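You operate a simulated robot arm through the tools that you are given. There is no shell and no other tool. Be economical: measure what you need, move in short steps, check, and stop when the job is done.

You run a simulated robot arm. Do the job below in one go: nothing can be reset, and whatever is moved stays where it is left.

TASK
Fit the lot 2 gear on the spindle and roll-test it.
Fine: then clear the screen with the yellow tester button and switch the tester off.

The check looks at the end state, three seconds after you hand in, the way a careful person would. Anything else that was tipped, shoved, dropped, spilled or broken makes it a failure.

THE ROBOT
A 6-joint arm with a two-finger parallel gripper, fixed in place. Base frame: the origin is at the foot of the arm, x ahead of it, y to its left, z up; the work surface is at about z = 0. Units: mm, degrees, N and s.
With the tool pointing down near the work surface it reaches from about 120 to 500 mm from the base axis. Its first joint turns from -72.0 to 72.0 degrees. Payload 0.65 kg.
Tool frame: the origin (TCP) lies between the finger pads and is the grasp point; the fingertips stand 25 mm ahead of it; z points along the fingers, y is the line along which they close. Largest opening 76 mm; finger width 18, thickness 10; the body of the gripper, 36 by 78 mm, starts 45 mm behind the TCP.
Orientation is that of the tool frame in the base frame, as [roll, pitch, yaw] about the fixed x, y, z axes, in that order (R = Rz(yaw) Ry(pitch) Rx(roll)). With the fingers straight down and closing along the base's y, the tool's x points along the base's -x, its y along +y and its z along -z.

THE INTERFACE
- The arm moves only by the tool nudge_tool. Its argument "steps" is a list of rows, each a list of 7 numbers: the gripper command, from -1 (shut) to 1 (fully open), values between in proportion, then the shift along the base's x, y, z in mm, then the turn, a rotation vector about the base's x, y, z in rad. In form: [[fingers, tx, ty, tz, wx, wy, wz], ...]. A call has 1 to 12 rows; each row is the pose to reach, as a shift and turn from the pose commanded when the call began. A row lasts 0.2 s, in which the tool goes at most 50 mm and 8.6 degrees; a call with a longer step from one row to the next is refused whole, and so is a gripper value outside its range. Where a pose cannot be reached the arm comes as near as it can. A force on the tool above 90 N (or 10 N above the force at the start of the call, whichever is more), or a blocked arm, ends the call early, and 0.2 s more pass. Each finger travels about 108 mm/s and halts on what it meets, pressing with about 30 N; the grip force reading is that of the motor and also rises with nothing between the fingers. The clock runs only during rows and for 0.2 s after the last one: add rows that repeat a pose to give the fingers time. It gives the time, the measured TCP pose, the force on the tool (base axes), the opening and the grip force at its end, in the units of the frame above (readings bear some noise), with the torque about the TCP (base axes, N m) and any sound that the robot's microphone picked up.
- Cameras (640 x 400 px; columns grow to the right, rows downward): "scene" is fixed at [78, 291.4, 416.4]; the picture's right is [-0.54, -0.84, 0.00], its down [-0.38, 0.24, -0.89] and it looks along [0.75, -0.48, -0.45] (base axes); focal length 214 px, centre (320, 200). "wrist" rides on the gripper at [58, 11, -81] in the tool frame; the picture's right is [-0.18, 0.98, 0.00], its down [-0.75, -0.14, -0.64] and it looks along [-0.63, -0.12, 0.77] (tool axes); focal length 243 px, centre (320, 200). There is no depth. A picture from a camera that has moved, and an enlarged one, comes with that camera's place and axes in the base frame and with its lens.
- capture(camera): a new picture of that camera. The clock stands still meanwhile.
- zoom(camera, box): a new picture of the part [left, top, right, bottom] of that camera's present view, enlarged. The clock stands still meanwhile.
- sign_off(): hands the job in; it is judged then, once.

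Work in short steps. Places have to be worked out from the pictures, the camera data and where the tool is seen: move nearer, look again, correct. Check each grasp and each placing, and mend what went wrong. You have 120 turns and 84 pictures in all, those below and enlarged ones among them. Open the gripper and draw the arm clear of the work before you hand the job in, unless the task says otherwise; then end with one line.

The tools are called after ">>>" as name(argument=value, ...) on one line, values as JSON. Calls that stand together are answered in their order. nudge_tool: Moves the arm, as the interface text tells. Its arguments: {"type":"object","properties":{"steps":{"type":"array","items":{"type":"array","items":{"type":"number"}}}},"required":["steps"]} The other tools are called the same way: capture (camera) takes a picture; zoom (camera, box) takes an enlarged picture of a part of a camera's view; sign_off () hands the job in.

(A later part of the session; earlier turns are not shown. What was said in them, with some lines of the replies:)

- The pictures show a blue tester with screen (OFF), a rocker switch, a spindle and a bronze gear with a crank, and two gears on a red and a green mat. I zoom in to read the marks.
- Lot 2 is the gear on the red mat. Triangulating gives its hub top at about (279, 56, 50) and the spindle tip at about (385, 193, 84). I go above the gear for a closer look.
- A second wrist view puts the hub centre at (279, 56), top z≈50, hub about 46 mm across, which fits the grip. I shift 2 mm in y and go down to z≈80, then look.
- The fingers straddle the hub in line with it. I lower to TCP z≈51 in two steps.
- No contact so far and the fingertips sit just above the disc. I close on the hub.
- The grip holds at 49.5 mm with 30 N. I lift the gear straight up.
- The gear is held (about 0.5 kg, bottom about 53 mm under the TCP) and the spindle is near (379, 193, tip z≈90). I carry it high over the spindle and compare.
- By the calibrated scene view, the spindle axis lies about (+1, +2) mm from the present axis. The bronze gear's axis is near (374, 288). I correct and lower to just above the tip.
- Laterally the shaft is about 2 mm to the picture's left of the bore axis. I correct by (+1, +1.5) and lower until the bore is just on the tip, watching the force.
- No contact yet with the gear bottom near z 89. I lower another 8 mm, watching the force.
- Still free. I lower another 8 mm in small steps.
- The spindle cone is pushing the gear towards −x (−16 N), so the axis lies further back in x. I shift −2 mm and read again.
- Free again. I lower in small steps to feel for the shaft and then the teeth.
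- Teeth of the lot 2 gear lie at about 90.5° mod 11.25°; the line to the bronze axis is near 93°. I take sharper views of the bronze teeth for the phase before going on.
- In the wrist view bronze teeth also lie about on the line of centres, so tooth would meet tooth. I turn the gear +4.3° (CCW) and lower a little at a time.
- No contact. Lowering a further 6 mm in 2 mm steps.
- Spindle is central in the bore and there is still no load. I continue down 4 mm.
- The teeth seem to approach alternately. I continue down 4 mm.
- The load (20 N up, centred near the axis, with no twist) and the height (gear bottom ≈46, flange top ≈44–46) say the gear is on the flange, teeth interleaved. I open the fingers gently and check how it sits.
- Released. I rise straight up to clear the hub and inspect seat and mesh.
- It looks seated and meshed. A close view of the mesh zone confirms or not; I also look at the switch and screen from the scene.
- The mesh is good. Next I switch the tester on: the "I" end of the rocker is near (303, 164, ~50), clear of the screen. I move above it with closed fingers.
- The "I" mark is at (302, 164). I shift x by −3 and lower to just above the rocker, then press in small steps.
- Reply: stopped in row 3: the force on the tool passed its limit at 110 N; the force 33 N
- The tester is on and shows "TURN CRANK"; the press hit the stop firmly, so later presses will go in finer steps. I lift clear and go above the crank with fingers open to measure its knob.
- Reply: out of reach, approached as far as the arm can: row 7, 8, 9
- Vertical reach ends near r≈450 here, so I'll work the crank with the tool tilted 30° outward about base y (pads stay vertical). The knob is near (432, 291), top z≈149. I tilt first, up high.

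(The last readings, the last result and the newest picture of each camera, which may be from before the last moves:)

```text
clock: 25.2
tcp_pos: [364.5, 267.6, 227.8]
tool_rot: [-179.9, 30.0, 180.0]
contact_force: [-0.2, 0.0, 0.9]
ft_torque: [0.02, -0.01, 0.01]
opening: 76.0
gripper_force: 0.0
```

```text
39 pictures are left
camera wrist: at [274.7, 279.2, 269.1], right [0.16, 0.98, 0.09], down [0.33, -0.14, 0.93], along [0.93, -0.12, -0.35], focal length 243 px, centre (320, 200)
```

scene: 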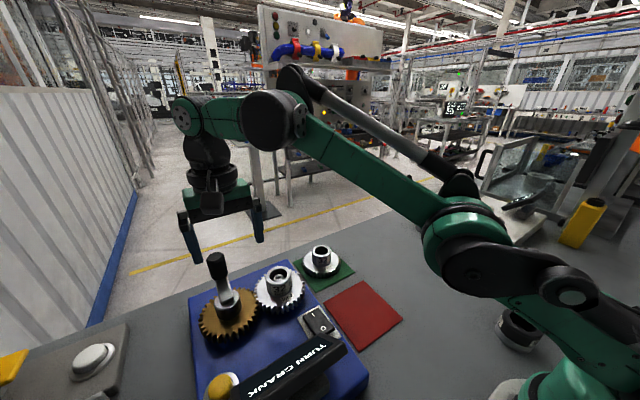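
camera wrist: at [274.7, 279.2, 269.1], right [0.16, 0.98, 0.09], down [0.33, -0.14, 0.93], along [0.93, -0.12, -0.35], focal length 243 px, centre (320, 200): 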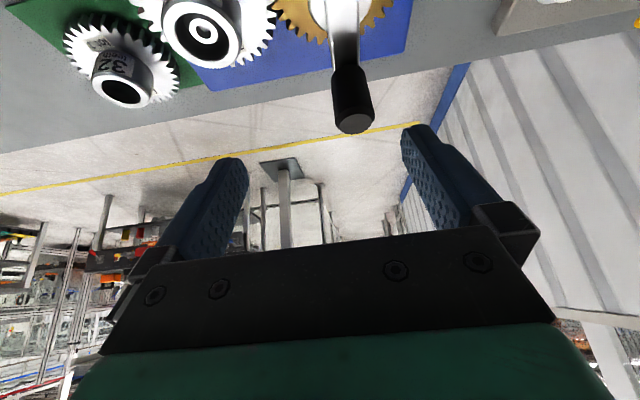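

Commanded pose is now about (365, 268, 227), tilted. I move above the knob, keeping fingertips well clear of it, and look.

>>> nudge_tool(steps=[[1, 20, 8, -5, 0, 0, 0], [1, 45, 16, -15, 0, 0, 0], [1, 67, 23, -28, 0, 0, 0], [1, 67, 23, -28, 0, 0, 0]])

>>> capture(camera="wrist")

>>> zoom(camera="scene", box=[160, 180, 300, 340])

```text
clock: 26.2
tcp_pos: [432.3, 290.9, 199.2]
tool_rot: [-180.0, 29.9, 180.0]
contact_force: [-0.5, -0.1, 0.1]
ft_torque: [-0.01, 0.0, -0.01]
opening: 76.0
gripper_force: 0.2
```

```text
38 pictures are left
camera wrist: at [342.2, 302.0, 240.8], right [0.16, 0.98, 0.09], down [0.33, -0.14, 0.93], along [0.93, -0.12, -0.35], focal length 243 px, centre (320, 200)
```

wrist: 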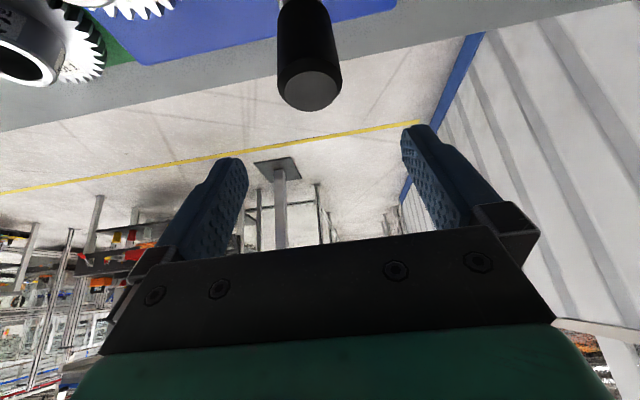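

```text
2.50 times, centred on (230, 260) of scene
camera zoom: at [78.0, 291.4, 416.4], right [-0.54, -0.84, 0.0], down [-0.38, 0.24, -0.89], along [0.75, -0.48, -0.45], focal length 536 px, centre (545, 50)
```

zoom: 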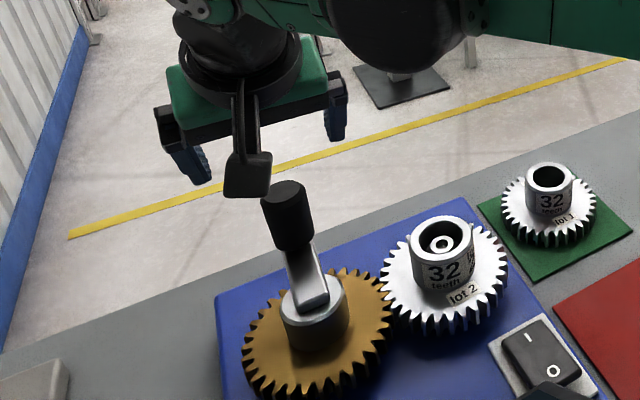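

The knob top is at about (433, 292, 150). I lower the fingers astride it to TCP z≈142.

>>> nudge_tool(steps=[[1, 1, 1, -20, 0, 0, 0], [1, 1, 1, -40, 0, 0, 0], [1, 1, 1, -57, 0, 0, 0], [1, 1, 1, -57, 0, 0, 0]])

>>> capture(camera="wrist")

>>> zoom(camera="scene", box=[160, 200, 280, 340])

```text
clock: 27.2
tcp_pos: [433.7, 291.3, 141.6]
tool_rot: [-179.9, 29.9, -180.0]
contact_force: [0.0, 0.4, 0.1]
ft_torque: [0.01, 0.02, -0.03]
opening: 76.0
gripper_force: 0.1
```

```text
36 pictures are left
camera wrist: at [343.3, 303.1, 183.2], right [0.16, 0.98, 0.09], down [0.33, -0.14, 0.93], along [0.93, -0.12, -0.35], focal length 243 px, centre (320, 200)
```

wrist: 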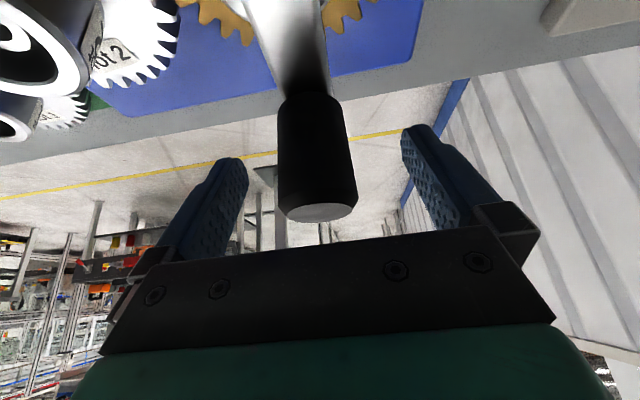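

```text
2.86 times, centred on (220, 270) of scene
camera zoom: at [78.0, 291.4, 416.4], right [-0.54, -0.84, 0.0], down [-0.38, 0.24, -0.89], along [0.75, -0.48, -0.45], focal length 613 px, centre (606, 0)
```

zoom: 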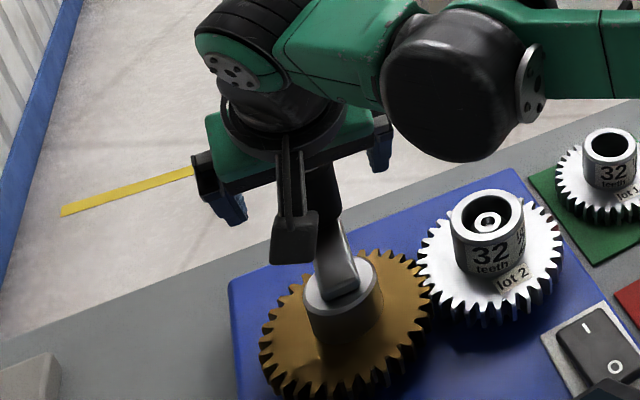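

The knob is between the pads. I close on it.

>>> nudge_tool(steps=[[-1, 0, 0, 0, 0, 0, 0], [-1, 0, 0, 0, 0, 0, 0], [-1, 0, 0, 0, 0, 0, 0]])

>>> capture(camera="wrist")

```text
clock: 28.0
tcp_pos: [433.3, 292.3, 141.5]
tool_rot: [179.9, 29.9, -180.0]
contact_force: [2.9, -2.5, -2.9]
ft_torque: [0.44, -0.04, 0.15]
opening: 29.6
gripper_force: 42.9
```

```text
34 pictures are left
camera wrist: at [343.5, 303.0, 183.3], right [0.16, 0.98, 0.09], down [0.33, -0.14, 0.93], along [0.93, -0.12, -0.35], focal length 243 px, centre (320, 200)
```

wrist: 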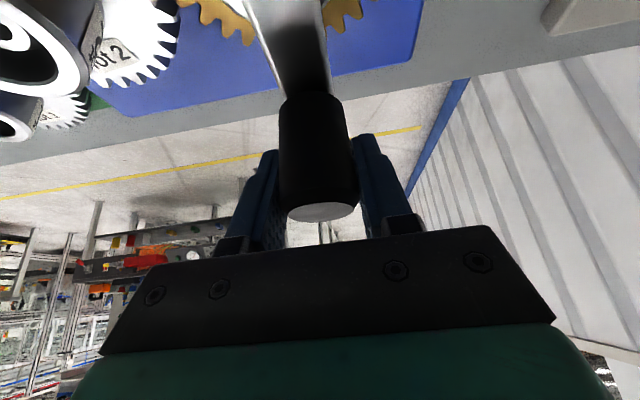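

Held at 29.6 mm. I begin the crank with a trial arc of 25° about (378, 292), radius 55, towards −y, and check the forces.

>>> nudge_tool(steps=[[-1, -0.2, -4.8, 0, 0, 0, 0], [-1, -0.8, -9.6, 0, 0, 0, 0], [-1, -1.9, -14.2, 0, 0, 0, 0], [-1, -3.3, -18.8, 0, 0, 0, 0], [-1, -5.2, -23.2, 0, 0, 0, 0], [-1, -5.2, -23.2, 0, 0, 0, 0]])

>>> zoom(camera="scene", box=[180, 220, 380, 400])

```text
clock: 28.5
tcp_pos: [432.8, 290.5, 143.2]
tool_rot: [179.1, 30.6, -179.7]
contact_force: [8.9, 11.5, -8.3]
ft_torque: [-1.02, 0.09, 0.24]
opening: 29.8
gripper_force: 43.9
stopped in row 2: the force on the tool passed its limit at 103 N (the readings are from after the stop); the commanded pose is now the measured one
```

```text
2.22 times, centred on (280, 310) of scene
camera zoom: at [78.0, 291.4, 416.3], right [-0.54, -0.84, 0.0], down [-0.38, 0.24, -0.89], along [0.75, -0.48, -0.45], focal length 477 px, centre (409, -44)
```

zoom: 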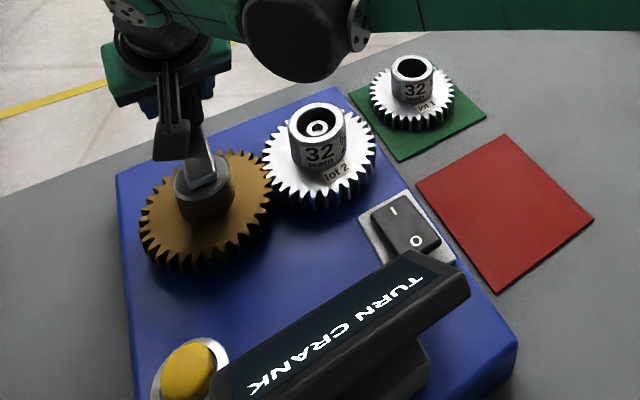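

Blocked towards −y at once (103 N). I try the other sense in finer steps.

>>> nudge_tool(steps=[[-1, 0, 1, 0, 0, 0, 0], [-1, 0, 2, 0, 0, 0, 0], [-1, 0, 3, 0, 0, 0, 0], [-1, -0.1, 4.5, 0, 0, 0, 0], [-1, -0.2, 6, 0, 0, 0, 0], [-1, -0.2, 6, 0, 0, 0, 0]])

>>> capture(camera="wrist")

```text
clock: 29.9
tcp_pos: [434.1, 295.8, 142.4]
tool_rot: [179.4, 30.7, -179.8]
contact_force: [27.1, -16.9, -19.0]
ft_torque: [-0.82, -0.41, 1.01]
opening: 29.9
gripper_force: 43.7
```

```text
32 pictures are left
camera wrist: at [343.4, 305.7, 182.6], right [0.15, 0.98, 0.11], down [0.32, -0.15, 0.94], along [0.94, -0.1, -0.34], focal length 243 px, centre (320, 200)
```

wrist: 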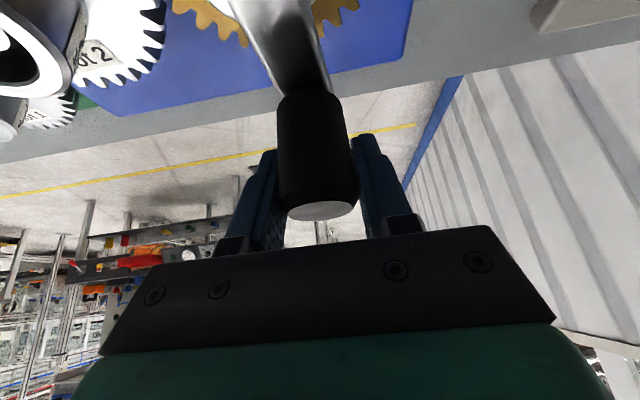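

The crank moves in this sense (towards +y), but the tight grip twists on the knob (1 N·m). I'll let go, lift, and instead push the knob round with closed fingers from behind.

>>> nudge_tool(steps=[[0.3, 0, 0, 0, 0, 0, 0], [1, 0, 0, 0, 0, 0, 0], [1, 0, 0, 0, 0, 0, 0], [1, 0, 0, 30, 0, 0, 0], [1, 0, 0, 60, 0, 0, 0], [1, 0, 0, 60, 0, 0, 0]])

>>> capture(camera="wrist")

>>> zoom(camera="scene", box=[160, 220, 360, 400])

```text
clock: 31.3
tcp_pos: [432.3, 296.2, 202.1]
tool_rot: [179.1, 30.4, -179.8]
contact_force: [-0.9, -0.8, -0.6]
ft_torque: [0.03, -0.01, 0.03]
opening: 75.9
gripper_force: 0.1
```

```text
31 pictures are left
camera wrist: at [342.1, 306.1, 243.1], right [0.15, 0.98, 0.11], down [0.32, -0.15, 0.93], along [0.93, -0.1, -0.34], focal length 243 px, centre (320, 200)
```

wrist: 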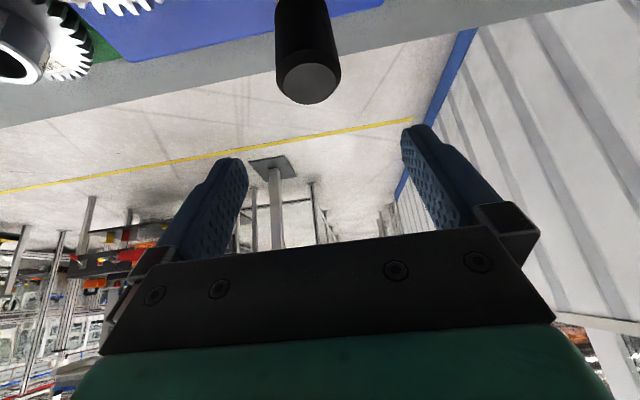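

```text
2.22 times, centred on (260, 310) of scene
camera zoom: at [78.0, 291.4, 416.4], right [-0.54, -0.84, 0.0], down [-0.38, 0.24, -0.89], along [0.75, -0.48, -0.45], focal length 477 px, centre (453, -44)
```

zoom: 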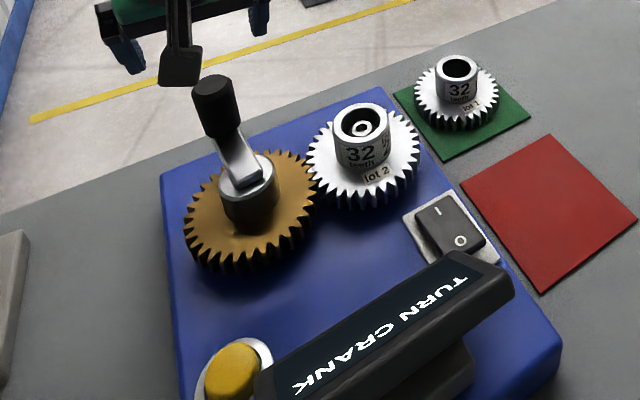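

The knob now sits at about (432, 297), so it did turn ~5°. I close the fingers behind it at y≈260, lower to z≈142, ready to push.

>>> nudge_tool(steps=[[0.3, 0, -18, 0, 0, 0, 0], [-0.5, 0, -36, 0, 0, 0, 0], [-1, 0, -36, 0, 0, 0, 0], [-1, 0, -36, 0, 0, 0, 0], [-1, 0, -36, -30, 0, 0, 0], [-1, 0, -36, -60, 0, 0, 0], [-1, 0, -36, -60, 0, 0, 0]])

```text
clock: 32.9
tcp_pos: [432.0, 259.9, 141.0]
tool_rot: [179.1, 30.5, -179.8]
contact_force: [-0.2, -0.3, 0.1]
ft_torque: [0.02, 0.01, 0.02]
opening: 0.0
gripper_force: 23.6
```

Trial push along a 61 mm circle about (378, 292), about 30° of crank motion.

>>> nudge_tool(steps=[[-1, -0.3, 3.4, 0, 0, 0, 0], [-1, 2, 8.2, 0, 0, 0, 0], [-1, 3.8, 13.1, 0, 0, 0, 0], [-1, 5.2, 18.3, 0, 0, 0, 0], [-1, 6.2, 23.5, 0, 0, 0, 0], [-1, 6.7, 28.8, 0, 0, 0, 0], [-1, 6.8, 34.1, 0, 0, 0, 0], [-1, 6.8, 34.1, 0, 0, 0, 0]])

>>> zoom(camera="scene", box=[160, 220, 360, 400])

```text
clock: 34.7
tcp_pos: [438.8, 295.0, 142.0]
tool_rot: [179.2, 30.5, -179.7]
contact_force: [0.9, -1.4, -0.8]
ft_torque: [-0.02, 0.02, -0.01]
opening: 0.0
gripper_force: 23.7
```

```text
2.22 times, centred on (260, 310) of scene
camera zoom: at [78.0, 291.4, 416.4], right [-0.54, -0.84, 0.0], down [-0.38, 0.24, -0.89], along [0.75, -0.48, -0.45], focal length 477 px, centre (453, -44)
```

zoom: 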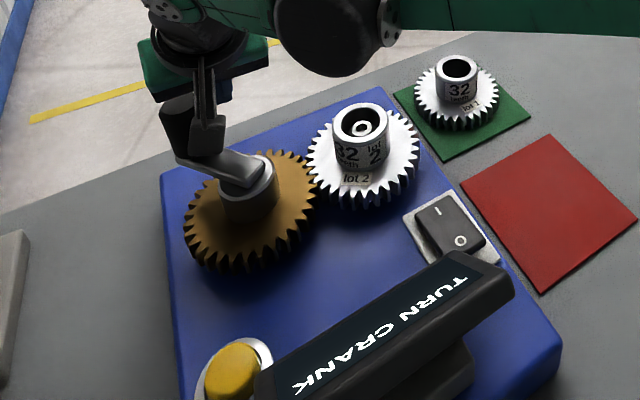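

The crank moves freely and the lot 2 gear turns with it. I carry on the circle for another 90°.

>>> nudge_tool(steps=[[-1, -1.3, 10.6, 0, 0, 0, 0], [-1, -4.4, 20.8, 0, 0, 0, 0], [-1, -9.3, 30.2, 0, 0, 0, 0], [-1, -15.7, 38.7, 0, 0, 0, 0], [-1, -23.4, 46, 0, 0, 0, 0], [-1, -32.4, 51.8, 0, 0, 0, 0], [-1, -42.1, 55.9, 0, 0, 0, 0], [-1, -52.5, 58.3, 0, 0, 0, 0], [-1, -63.1, 58.9, 0, 0, 0, 0], [-1, -63.1, 58.9, 0, 0, 0, 0]])

>>> zoom(camera="scene", box=[140, 220, 360, 400])

```text
clock: 36.9
tcp_pos: [376.7, 354.2, 141.8]
tool_rot: [179.1, 30.5, -179.8]
contact_force: [-0.1, 0.0, 0.9]
ft_torque: [-0.03, 0.0, 0.04]
opening: 0.0
gripper_force: 23.3
```

```text
2.22 times, centred on (250, 310) of scene
camera zoom: at [78.0, 291.4, 416.4], right [-0.54, -0.84, 0.0], down [-0.38, 0.24, -0.89], along [0.75, -0.48, -0.45], focal length 477 px, centre (476, -44)
```

zoom: 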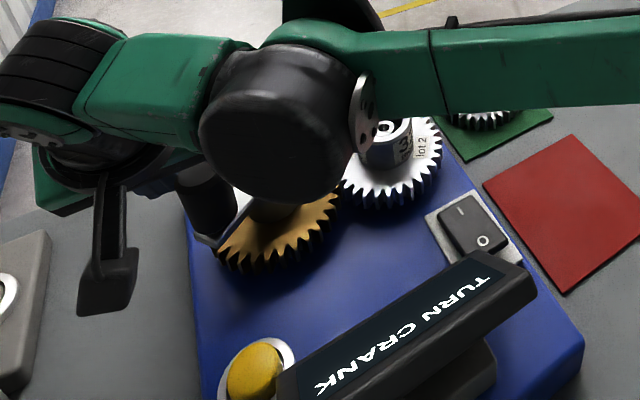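

The knob leads the fingers as planned. On with the next 90°.

>>> nudge_tool(steps=[[-1, -10.6, -1.3, 0, 0, 0, 0], [-1, -20.8, -4.4, 0, 0, 0, 0], [-1, -30.2, -9.3, 0, 0, 0, 0], [-1, -38.7, -15.7, 0, 0, 0, 0], [-1, -46, -23.4, 0, 0, 0, 0], [-1, -51.8, -32.4, 0, 0, 0, 0], [-1, -55.9, -42.1, 0, 0, 0, 0], [-1, -58.3, -52.5, 0, 0, 0, 0], [-1, -58.9, -63.1, 0, 0, 0, 0], [-1, -58.9, -63.1, 0, 0, 0, 0]])

>>> capture(camera="scene")

>>> capture(camera="wrist")

```text
clock: 38.7
tcp_pos: [318.0, 315.8, 143.3]
tool_rot: [177.4, 31.0, -179.3]
contact_force: [3.5, 16.3, -1.1]
ft_torque: [-0.04, 0.01, 0.22]
opening: 0.0
gripper_force: 24.0
stopped in row 8: the force on the tool passed its limit at 110 N (the readings are from after the stop); the commanded pose is now the measured one
```

```text
27 pictures are left
```

scene: 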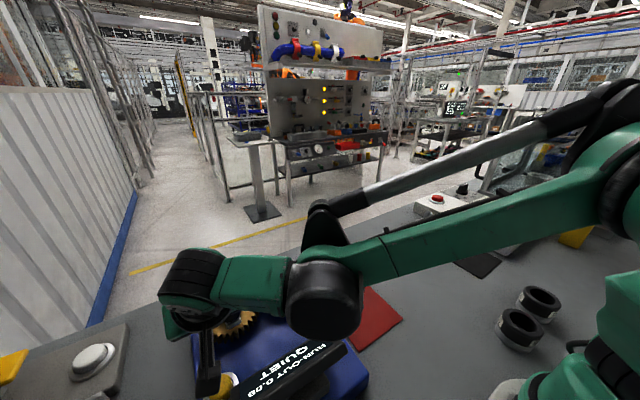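

```text
26 pictures are left
camera wrist: at [227.1, 322.0, 182.9], right [0.12, 0.98, 0.13], down [0.32, -0.17, 0.93], along [0.94, -0.07, -0.33], focal length 243 px, centre (320, 200)
```

wrist: 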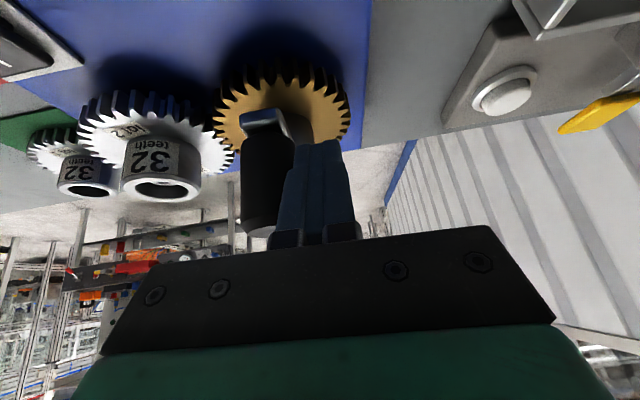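

The screen shows a result and the crank has met its stop. I back off from the knob, rise clear and read the screen.

>>> nudge_tool(steps=[[-1, 0, 6, 0, 0, 0, 0], [-1, 0, 10, 25, 0, 0, 0], [-1, 0, 10, 60, 0, 0, 0], [-1, 0, 10, 95, 0, 0, 0], [-1, 0, 10, 95, 0, 0, 0]])

>>> zoom(camera="scene", box=[180, 270, 380, 400])

```text
clock: 39.9
tcp_pos: [319.1, 324.3, 237.8]
tool_rot: [177.7, 31.1, -179.2]
contact_force: [-0.4, 0.3, -0.2]
ft_torque: [0.0, 0.02, 0.01]
opening: 0.0
gripper_force: 23.7
```

```text
3.08 times, centred on (280, 335) of scene
camera zoom: at [78.0, 291.4, 416.4], right [-0.54, -0.84, 0.0], down [-0.38, 0.24, -0.89], along [0.75, -0.48, -0.45], focal length 660 px, centre (443, -215)
```

zoom: 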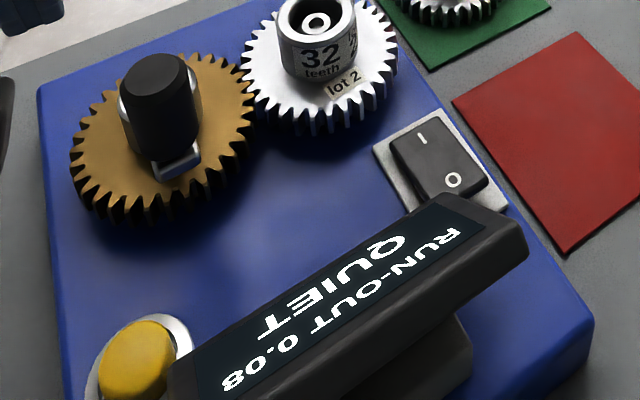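

Result: RUN-OUT 0.08, QUIET – fine. Next the yellow button near (273, 325, ~62): I turn the tool back upright at height and move towards it.

>>> nudge_tool(steps=[[-1, 0, 0, 0, 0, 0.14, 0], [-1, -10, 0, 0, 0, 0.28, 0], [-1, -20, 0, 0, 0, 0.41, 0], [-1, -30, 0, 0, 0, 0.543, 0], [-1, -30, 0, 0, 0, 0.543, 0]])

>>> capture(camera="wrist")

```text
clock: 41.1
tcp_pos: [288.3, 324.8, 237.2]
tool_rot: [177.2, -0.3, -179.4]
contact_force: [-0.2, 0.4, 1.0]
ft_torque: [0.0, 0.02, -0.01]
opening: 0.0
gripper_force: 23.6
```

```text
24 pictures are left
camera wrist: at [230.8, 330.9, 319.9], right [0.17, 0.98, 0.05], down [0.76, -0.16, 0.63], along [0.63, -0.07, -0.77], focal length 243 px, centre (320, 200)
```

wrist: 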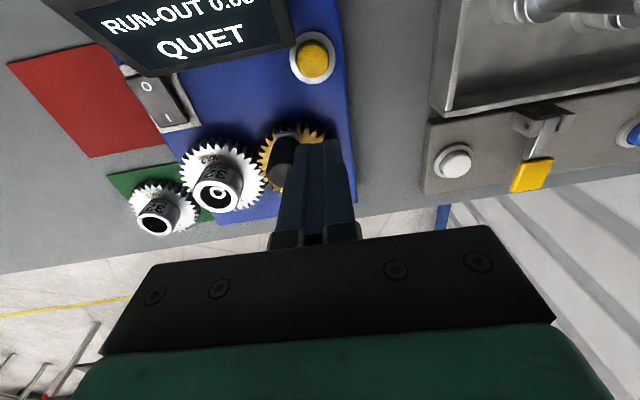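

The button is near (274.5, 328), beside the screen edge (y≈311). I level the tool and lower to about z 120 over it for a check.

>>> nudge_tool(steps=[[-1, -7, 2, -20, -0.049, 0, -0.01], [-1, -14, 3.4, -55, -0.049, 0, -0.01], [-1, -14, 3.4, -90, -0.049, 0, -0.01], [-1, -14, 3.4, -117, -0.049, 0, -0.01], [-1, -14, 3.4, -117, -0.049, 0, -0.01]])

>>> capture(camera="wrist")

>>> zoom(camera="scene", box=[160, 270, 320, 400])

```text
clock: 42.3
tcp_pos: [273.9, 328.5, 120.4]
tool_rot: [-179.9, -0.1, -180.0]
contact_force: [-0.3, 0.3, -0.2]
ft_torque: [-0.02, 0.02, -0.02]
opening: 0.0
gripper_force: 23.6
```

```text
23 pictures are left
camera wrist: at [216.1, 339.1, 201.8], right [0.18, 0.98, 0.0], down [0.75, -0.14, 0.64], along [0.63, -0.12, -0.77], focal length 243 px, centre (320, 200)
```

wrist: 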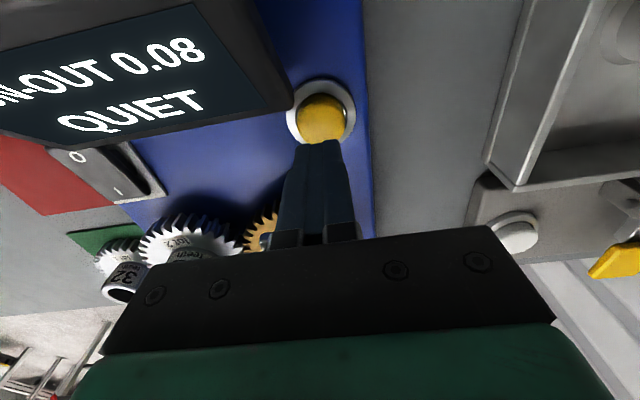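

```text
3.08 times, centred on (240, 335) of scene
camera zoom: at [78.0, 291.4, 416.4], right [-0.54, -0.84, 0.0], down [-0.38, 0.24, -0.89], along [0.75, -0.48, -0.45], focal length 660 px, centre (566, -215)
```

zoom: 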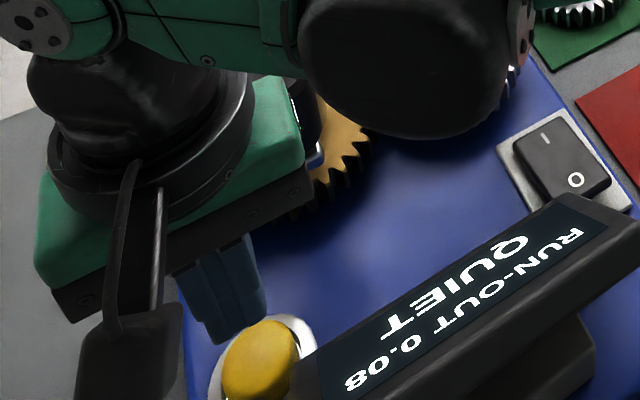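

The button axis is at about (271.5, 329). I correct and approach to a fingertip height near 70.

>>> nudge_tool(steps=[[-1, -2, 1, -15, 0, 0, 0], [-1, -2, 1, -23, 0, 0, 0], [-1, -2, 1, -26, 0, 0, 0], [-1, -2, 1, -26, 0, 0, 0]])

>>> zoom(camera="scene", box=[180, 310, 300, 400])

```text
clock: 43.3
tcp_pos: [271.9, 328.1, 92.8]
tool_rot: [179.9, -0.1, 180.0]
contact_force: [-0.2, -0.6, -0.5]
ft_torque: [0.0, 0.0, 0.05]
opening: 0.1
gripper_force: 23.5
```

```text
4.44 times, centred on (240, 355) of scene
camera zoom: at [78.0, 291.4, 416.4], right [-0.54, -0.84, 0.0], down [-0.38, 0.24, -0.89], along [0.75, -0.48, -0.45], focal length 953 px, centre (676, -489)
```

zoom: 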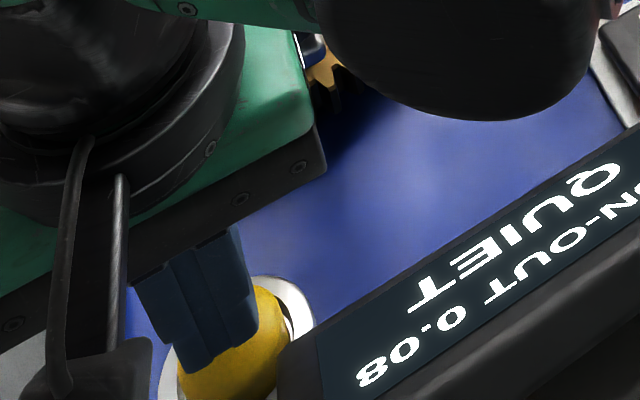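

The fingertips are over the button without contact. I go down in 1.5–2 mm steps.

>>> nudge_tool(steps=[[-1, 0, 0, -2, 0, 0, 0], [-1, 0, 0, -4, 0, 0, 0], [-1, 0, 0, -6, 0, 0, 0], [-1, 0, 0, -6, 0, 0, 0]])

```text
clock: 44.3
tcp_pos: [273.0, 328.2, 89.3]
tool_rot: [180.0, -0.1, 180.0]
contact_force: [-0.2, -0.3, 0.6]
ft_torque: [-0.04, 0.0, 0.03]
opening: 0.0
gripper_force: 23.4
```

>>> nudge_tool(steps=[[-1, 0, 0, -1.5, 0, 0, 0], [-1, 0, 0, -3, 0, 0, 0], [-1, 0, 0, -4.5, 0, 0, 0], [-1, 0, 0, -4.5, 0, 0, 0]])

>>> zoom(camera="scene", box=[180, 310, 380, 400])

```text
clock: 45.3
tcp_pos: [272.7, 328.3, 83.8]
tool_rot: [-179.9, -0.2, -180.0]
contact_force: [2.3, 0.6, 3.1]
ft_torque: [0.0, -0.03, 0.04]
opening: 0.0
gripper_force: 23.6
```

```text
3.20 times, centred on (280, 355) of scene
camera zoom: at [78.0, 291.4, 416.4], right [-0.54, -0.84, 0.0], down [-0.38, 0.24, -0.89], along [0.75, -0.48, -0.45], focal length 686 px, centre (448, -296)
```

zoom: 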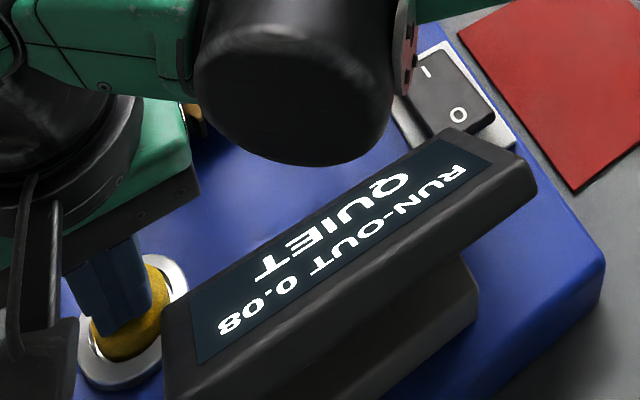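

Light contact with the button (3 N). I press further in small steps.

>>> nudge_tool(steps=[[-1, 0, 0, -1.5, 0, 0, 0], [-1, 0, 0, -3, 0, 0, 0], [-1, 0, 0, -4, 0, 0, 0], [-1, 0, 0, -4, 0, 0, 0]])

>>> zoom(camera="scene", box=[180, 310, 380, 400])

```text
clock: 46.3
tcp_pos: [272.4, 328.2, 78.2]
tool_rot: [-180.0, 0.0, 180.0]
contact_force: [-2.2, -2.5, 13.1]
ft_torque: [-0.05, 0.08, 0.04]
opening: 0.1
gripper_force: 23.8
heard: click
```

```text
3.20 times, centred on (280, 355) of scene
camera zoom: at [78.0, 291.3, 416.4], right [-0.54, -0.84, 0.0], down [-0.38, 0.24, -0.89], along [0.75, -0.48, -0.45], focal length 686 px, centre (448, -296)
```

zoom: 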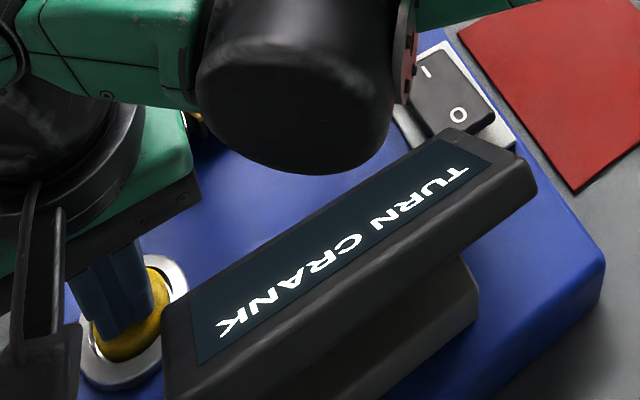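

The click was heard and the screen is cleared back to its ready prompt. I lift, and carry the closed fingers over to the "O" end of the rocker at about (267, 158).

>>> nudge_tool(steps=[[-1, 0, 0, 20, 0, 0, 0], [-1, 0, 0, 65, 0, 0, 0], [-1, 0, 0, 115, 0, 0, 0], [-1, 0, -40, 120, 0, 0, 0], [-1, 0, -85, 120, 0, 0, 0], [-1, 0, -130, 120, 0, 0, 0], [-1, -5, -171, 120, 0, 0, 0], [-1, -5, -171, 80, 0, 0, 0], [-1, -5, -171, 40, 0, 0, 0], [-1, -5, -171, 40, 0, 0, 0]])

>>> capture(camera="wrist")

>>> zoom(camera="scene", box=[250, 260, 390, 390])

```text
clock: 48.5
tcp_pos: [267.4, 157.3, 119.6]
tool_rot: [-179.9, -0.1, -179.9]
contact_force: [0.5, -0.7, 0.5]
ft_torque: [0.03, -0.03, 0.02]
opening: 0.0
gripper_force: 23.4
```

```text
18 pictures are left
camera wrist: at [210.0, 168.7, 202.2], right [0.18, 0.98, 0.0], down [0.75, -0.14, 0.64], along [0.63, -0.12, -0.77], focal length 243 px, centre (320, 200)
```

wrist: 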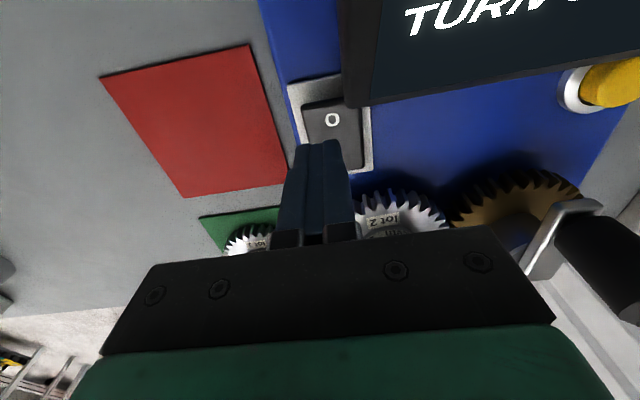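

```text
3.08 times, centred on (320, 325) of scene
camera zoom: at [78.0, 291.4, 416.4], right [-0.54, -0.84, 0.0], down [-0.38, 0.24, -0.89], along [0.75, -0.48, -0.45], focal length 660 px, centre (320, -185)
```

zoom: 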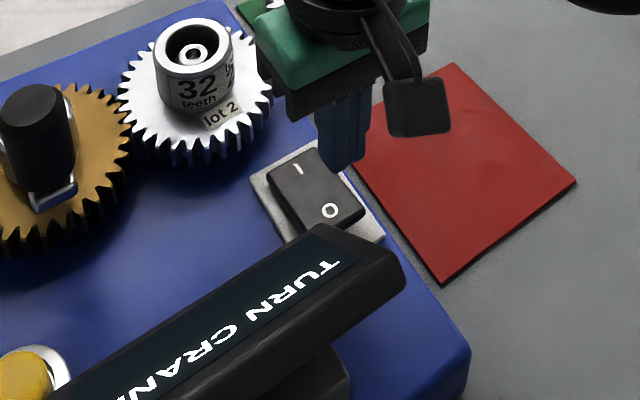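

The fingers at y 147–167 stay clear of the screen (edge y≈173) and over the "O" end. I lower close to the rocker.

>>> nudge_tool(steps=[[-1, 0, 0.5, -15, 0, 0, 0], [-1, 0, 0.5, -25, 0, 0, 0], [-1, 0, 0.5, -33, 0, 0, 0], [-1, 0, 0.5, -36, 0, 0, 0], [-1, 0, 0.5, -36, 0, 0, 0]])

```text
clock: 49.7
tcp_pos: [267.5, 157.7, 84.1]
tool_rot: [180.0, -0.1, -180.0]
contact_force: [-0.3, -0.3, 1.4]
ft_torque: [0.02, 0.01, -0.03]
opening: 0.1
gripper_force: 24.2
```

Still free. I press in 1 mm steps.

>>> nudge_tool(steps=[[-1, 0, 0, -1, 0, 0, 0], [-1, 0, 0, -2, 0, 0, 0], [-1, 0, 0, -3, 0, 0, 0], [-1, 0, 0, -4, 0, 0, 0]])

>>> zoom(camera="scene", box=[200, 270, 380, 400])

```text
clock: 50.7
tcp_pos: [268.0, 158.4, 80.8]
tool_rot: [-179.9, 0.0, 179.9]
contact_force: [-0.2, -0.3, 6.4]
ft_torque: [-0.01, -0.12, -0.01]
opening: 0.0
gripper_force: 23.1
```

```text
3.08 times, centred on (290, 335) of scene
camera zoom: at [78.0, 291.4, 416.4], right [-0.54, -0.84, 0.0], down [-0.38, 0.24, -0.89], along [0.75, -0.48, -0.45], focal length 660 px, centre (412, -215)
```

zoom: 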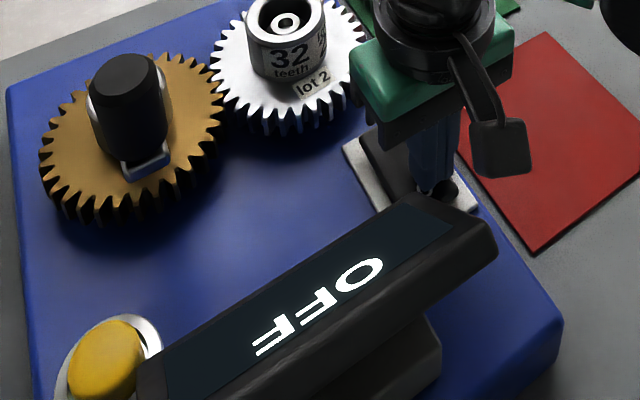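

The screen reads OFF. I lift straight up, draw the arm clear and open the gripper.

>>> nudge_tool(steps=[[-1, 0, 0, 20, 0, 0, 0], [-1, 0, 0, 65, 0, 0, 0], [-1, 0, 0, 110, 0, 0, 0], [-0.5, 0, -10, 155, 0, 0, 0], [0, -10, -40, 190, 0, 0, 0], [0.5, -15, -75, 215, 0, 0, 0], [1, -20, -110, 225, 0, 0, 0], [1, -20, -110, 225, 0, 0, 0]])

>>> capture(camera="scene")

>>> zoom(camera="scene", box=[180, 240, 380, 400])

```text
clock: 52.5
tcp_pos: [247.6, 48.3, 305.3]
tool_rot: [180.0, 0.0, -180.0]
contact_force: [-0.9, -0.3, 0.1]
ft_torque: [0.01, 0.01, 0.0]
opening: 75.9
gripper_force: 0.1
```

```text
15 pictures are left
```

scene: 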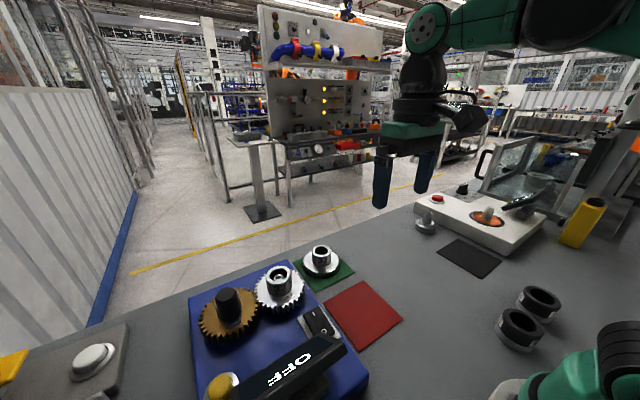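

```text
2.50 times, centred on (280, 320) of scene
camera zoom: at [78.0, 291.4, 416.4], right [-0.54, -0.84, 0.0], down [-0.38, 0.24, -0.89], along [0.75, -0.48, -0.45], focal length 536 px, centre (420, -100)
```

zoom: 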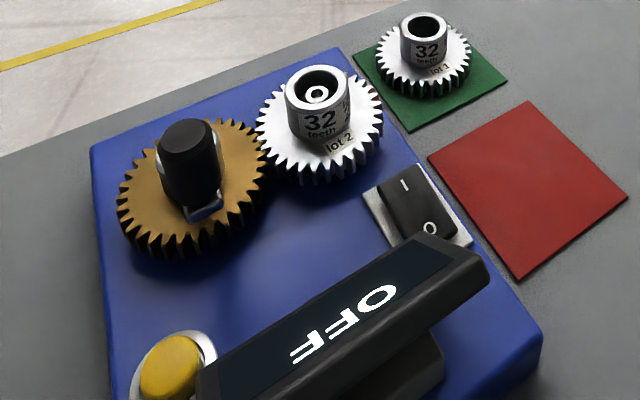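

The lot 2 gear sits meshed on the spindle, the tester shows OFF, the rocker is on O, nothing else has moved, and the arm is clear with the gripper open. I hand in.

>>> sign_off()

```text
The job is handed in.
```

The lot 2 gear is on the spindle and roll-tested (run-out 0.08, quiet); I then cleared the screen with the yellow button and switched the tester off. The crank turned about half a turn before the result appeared and it met its stop.
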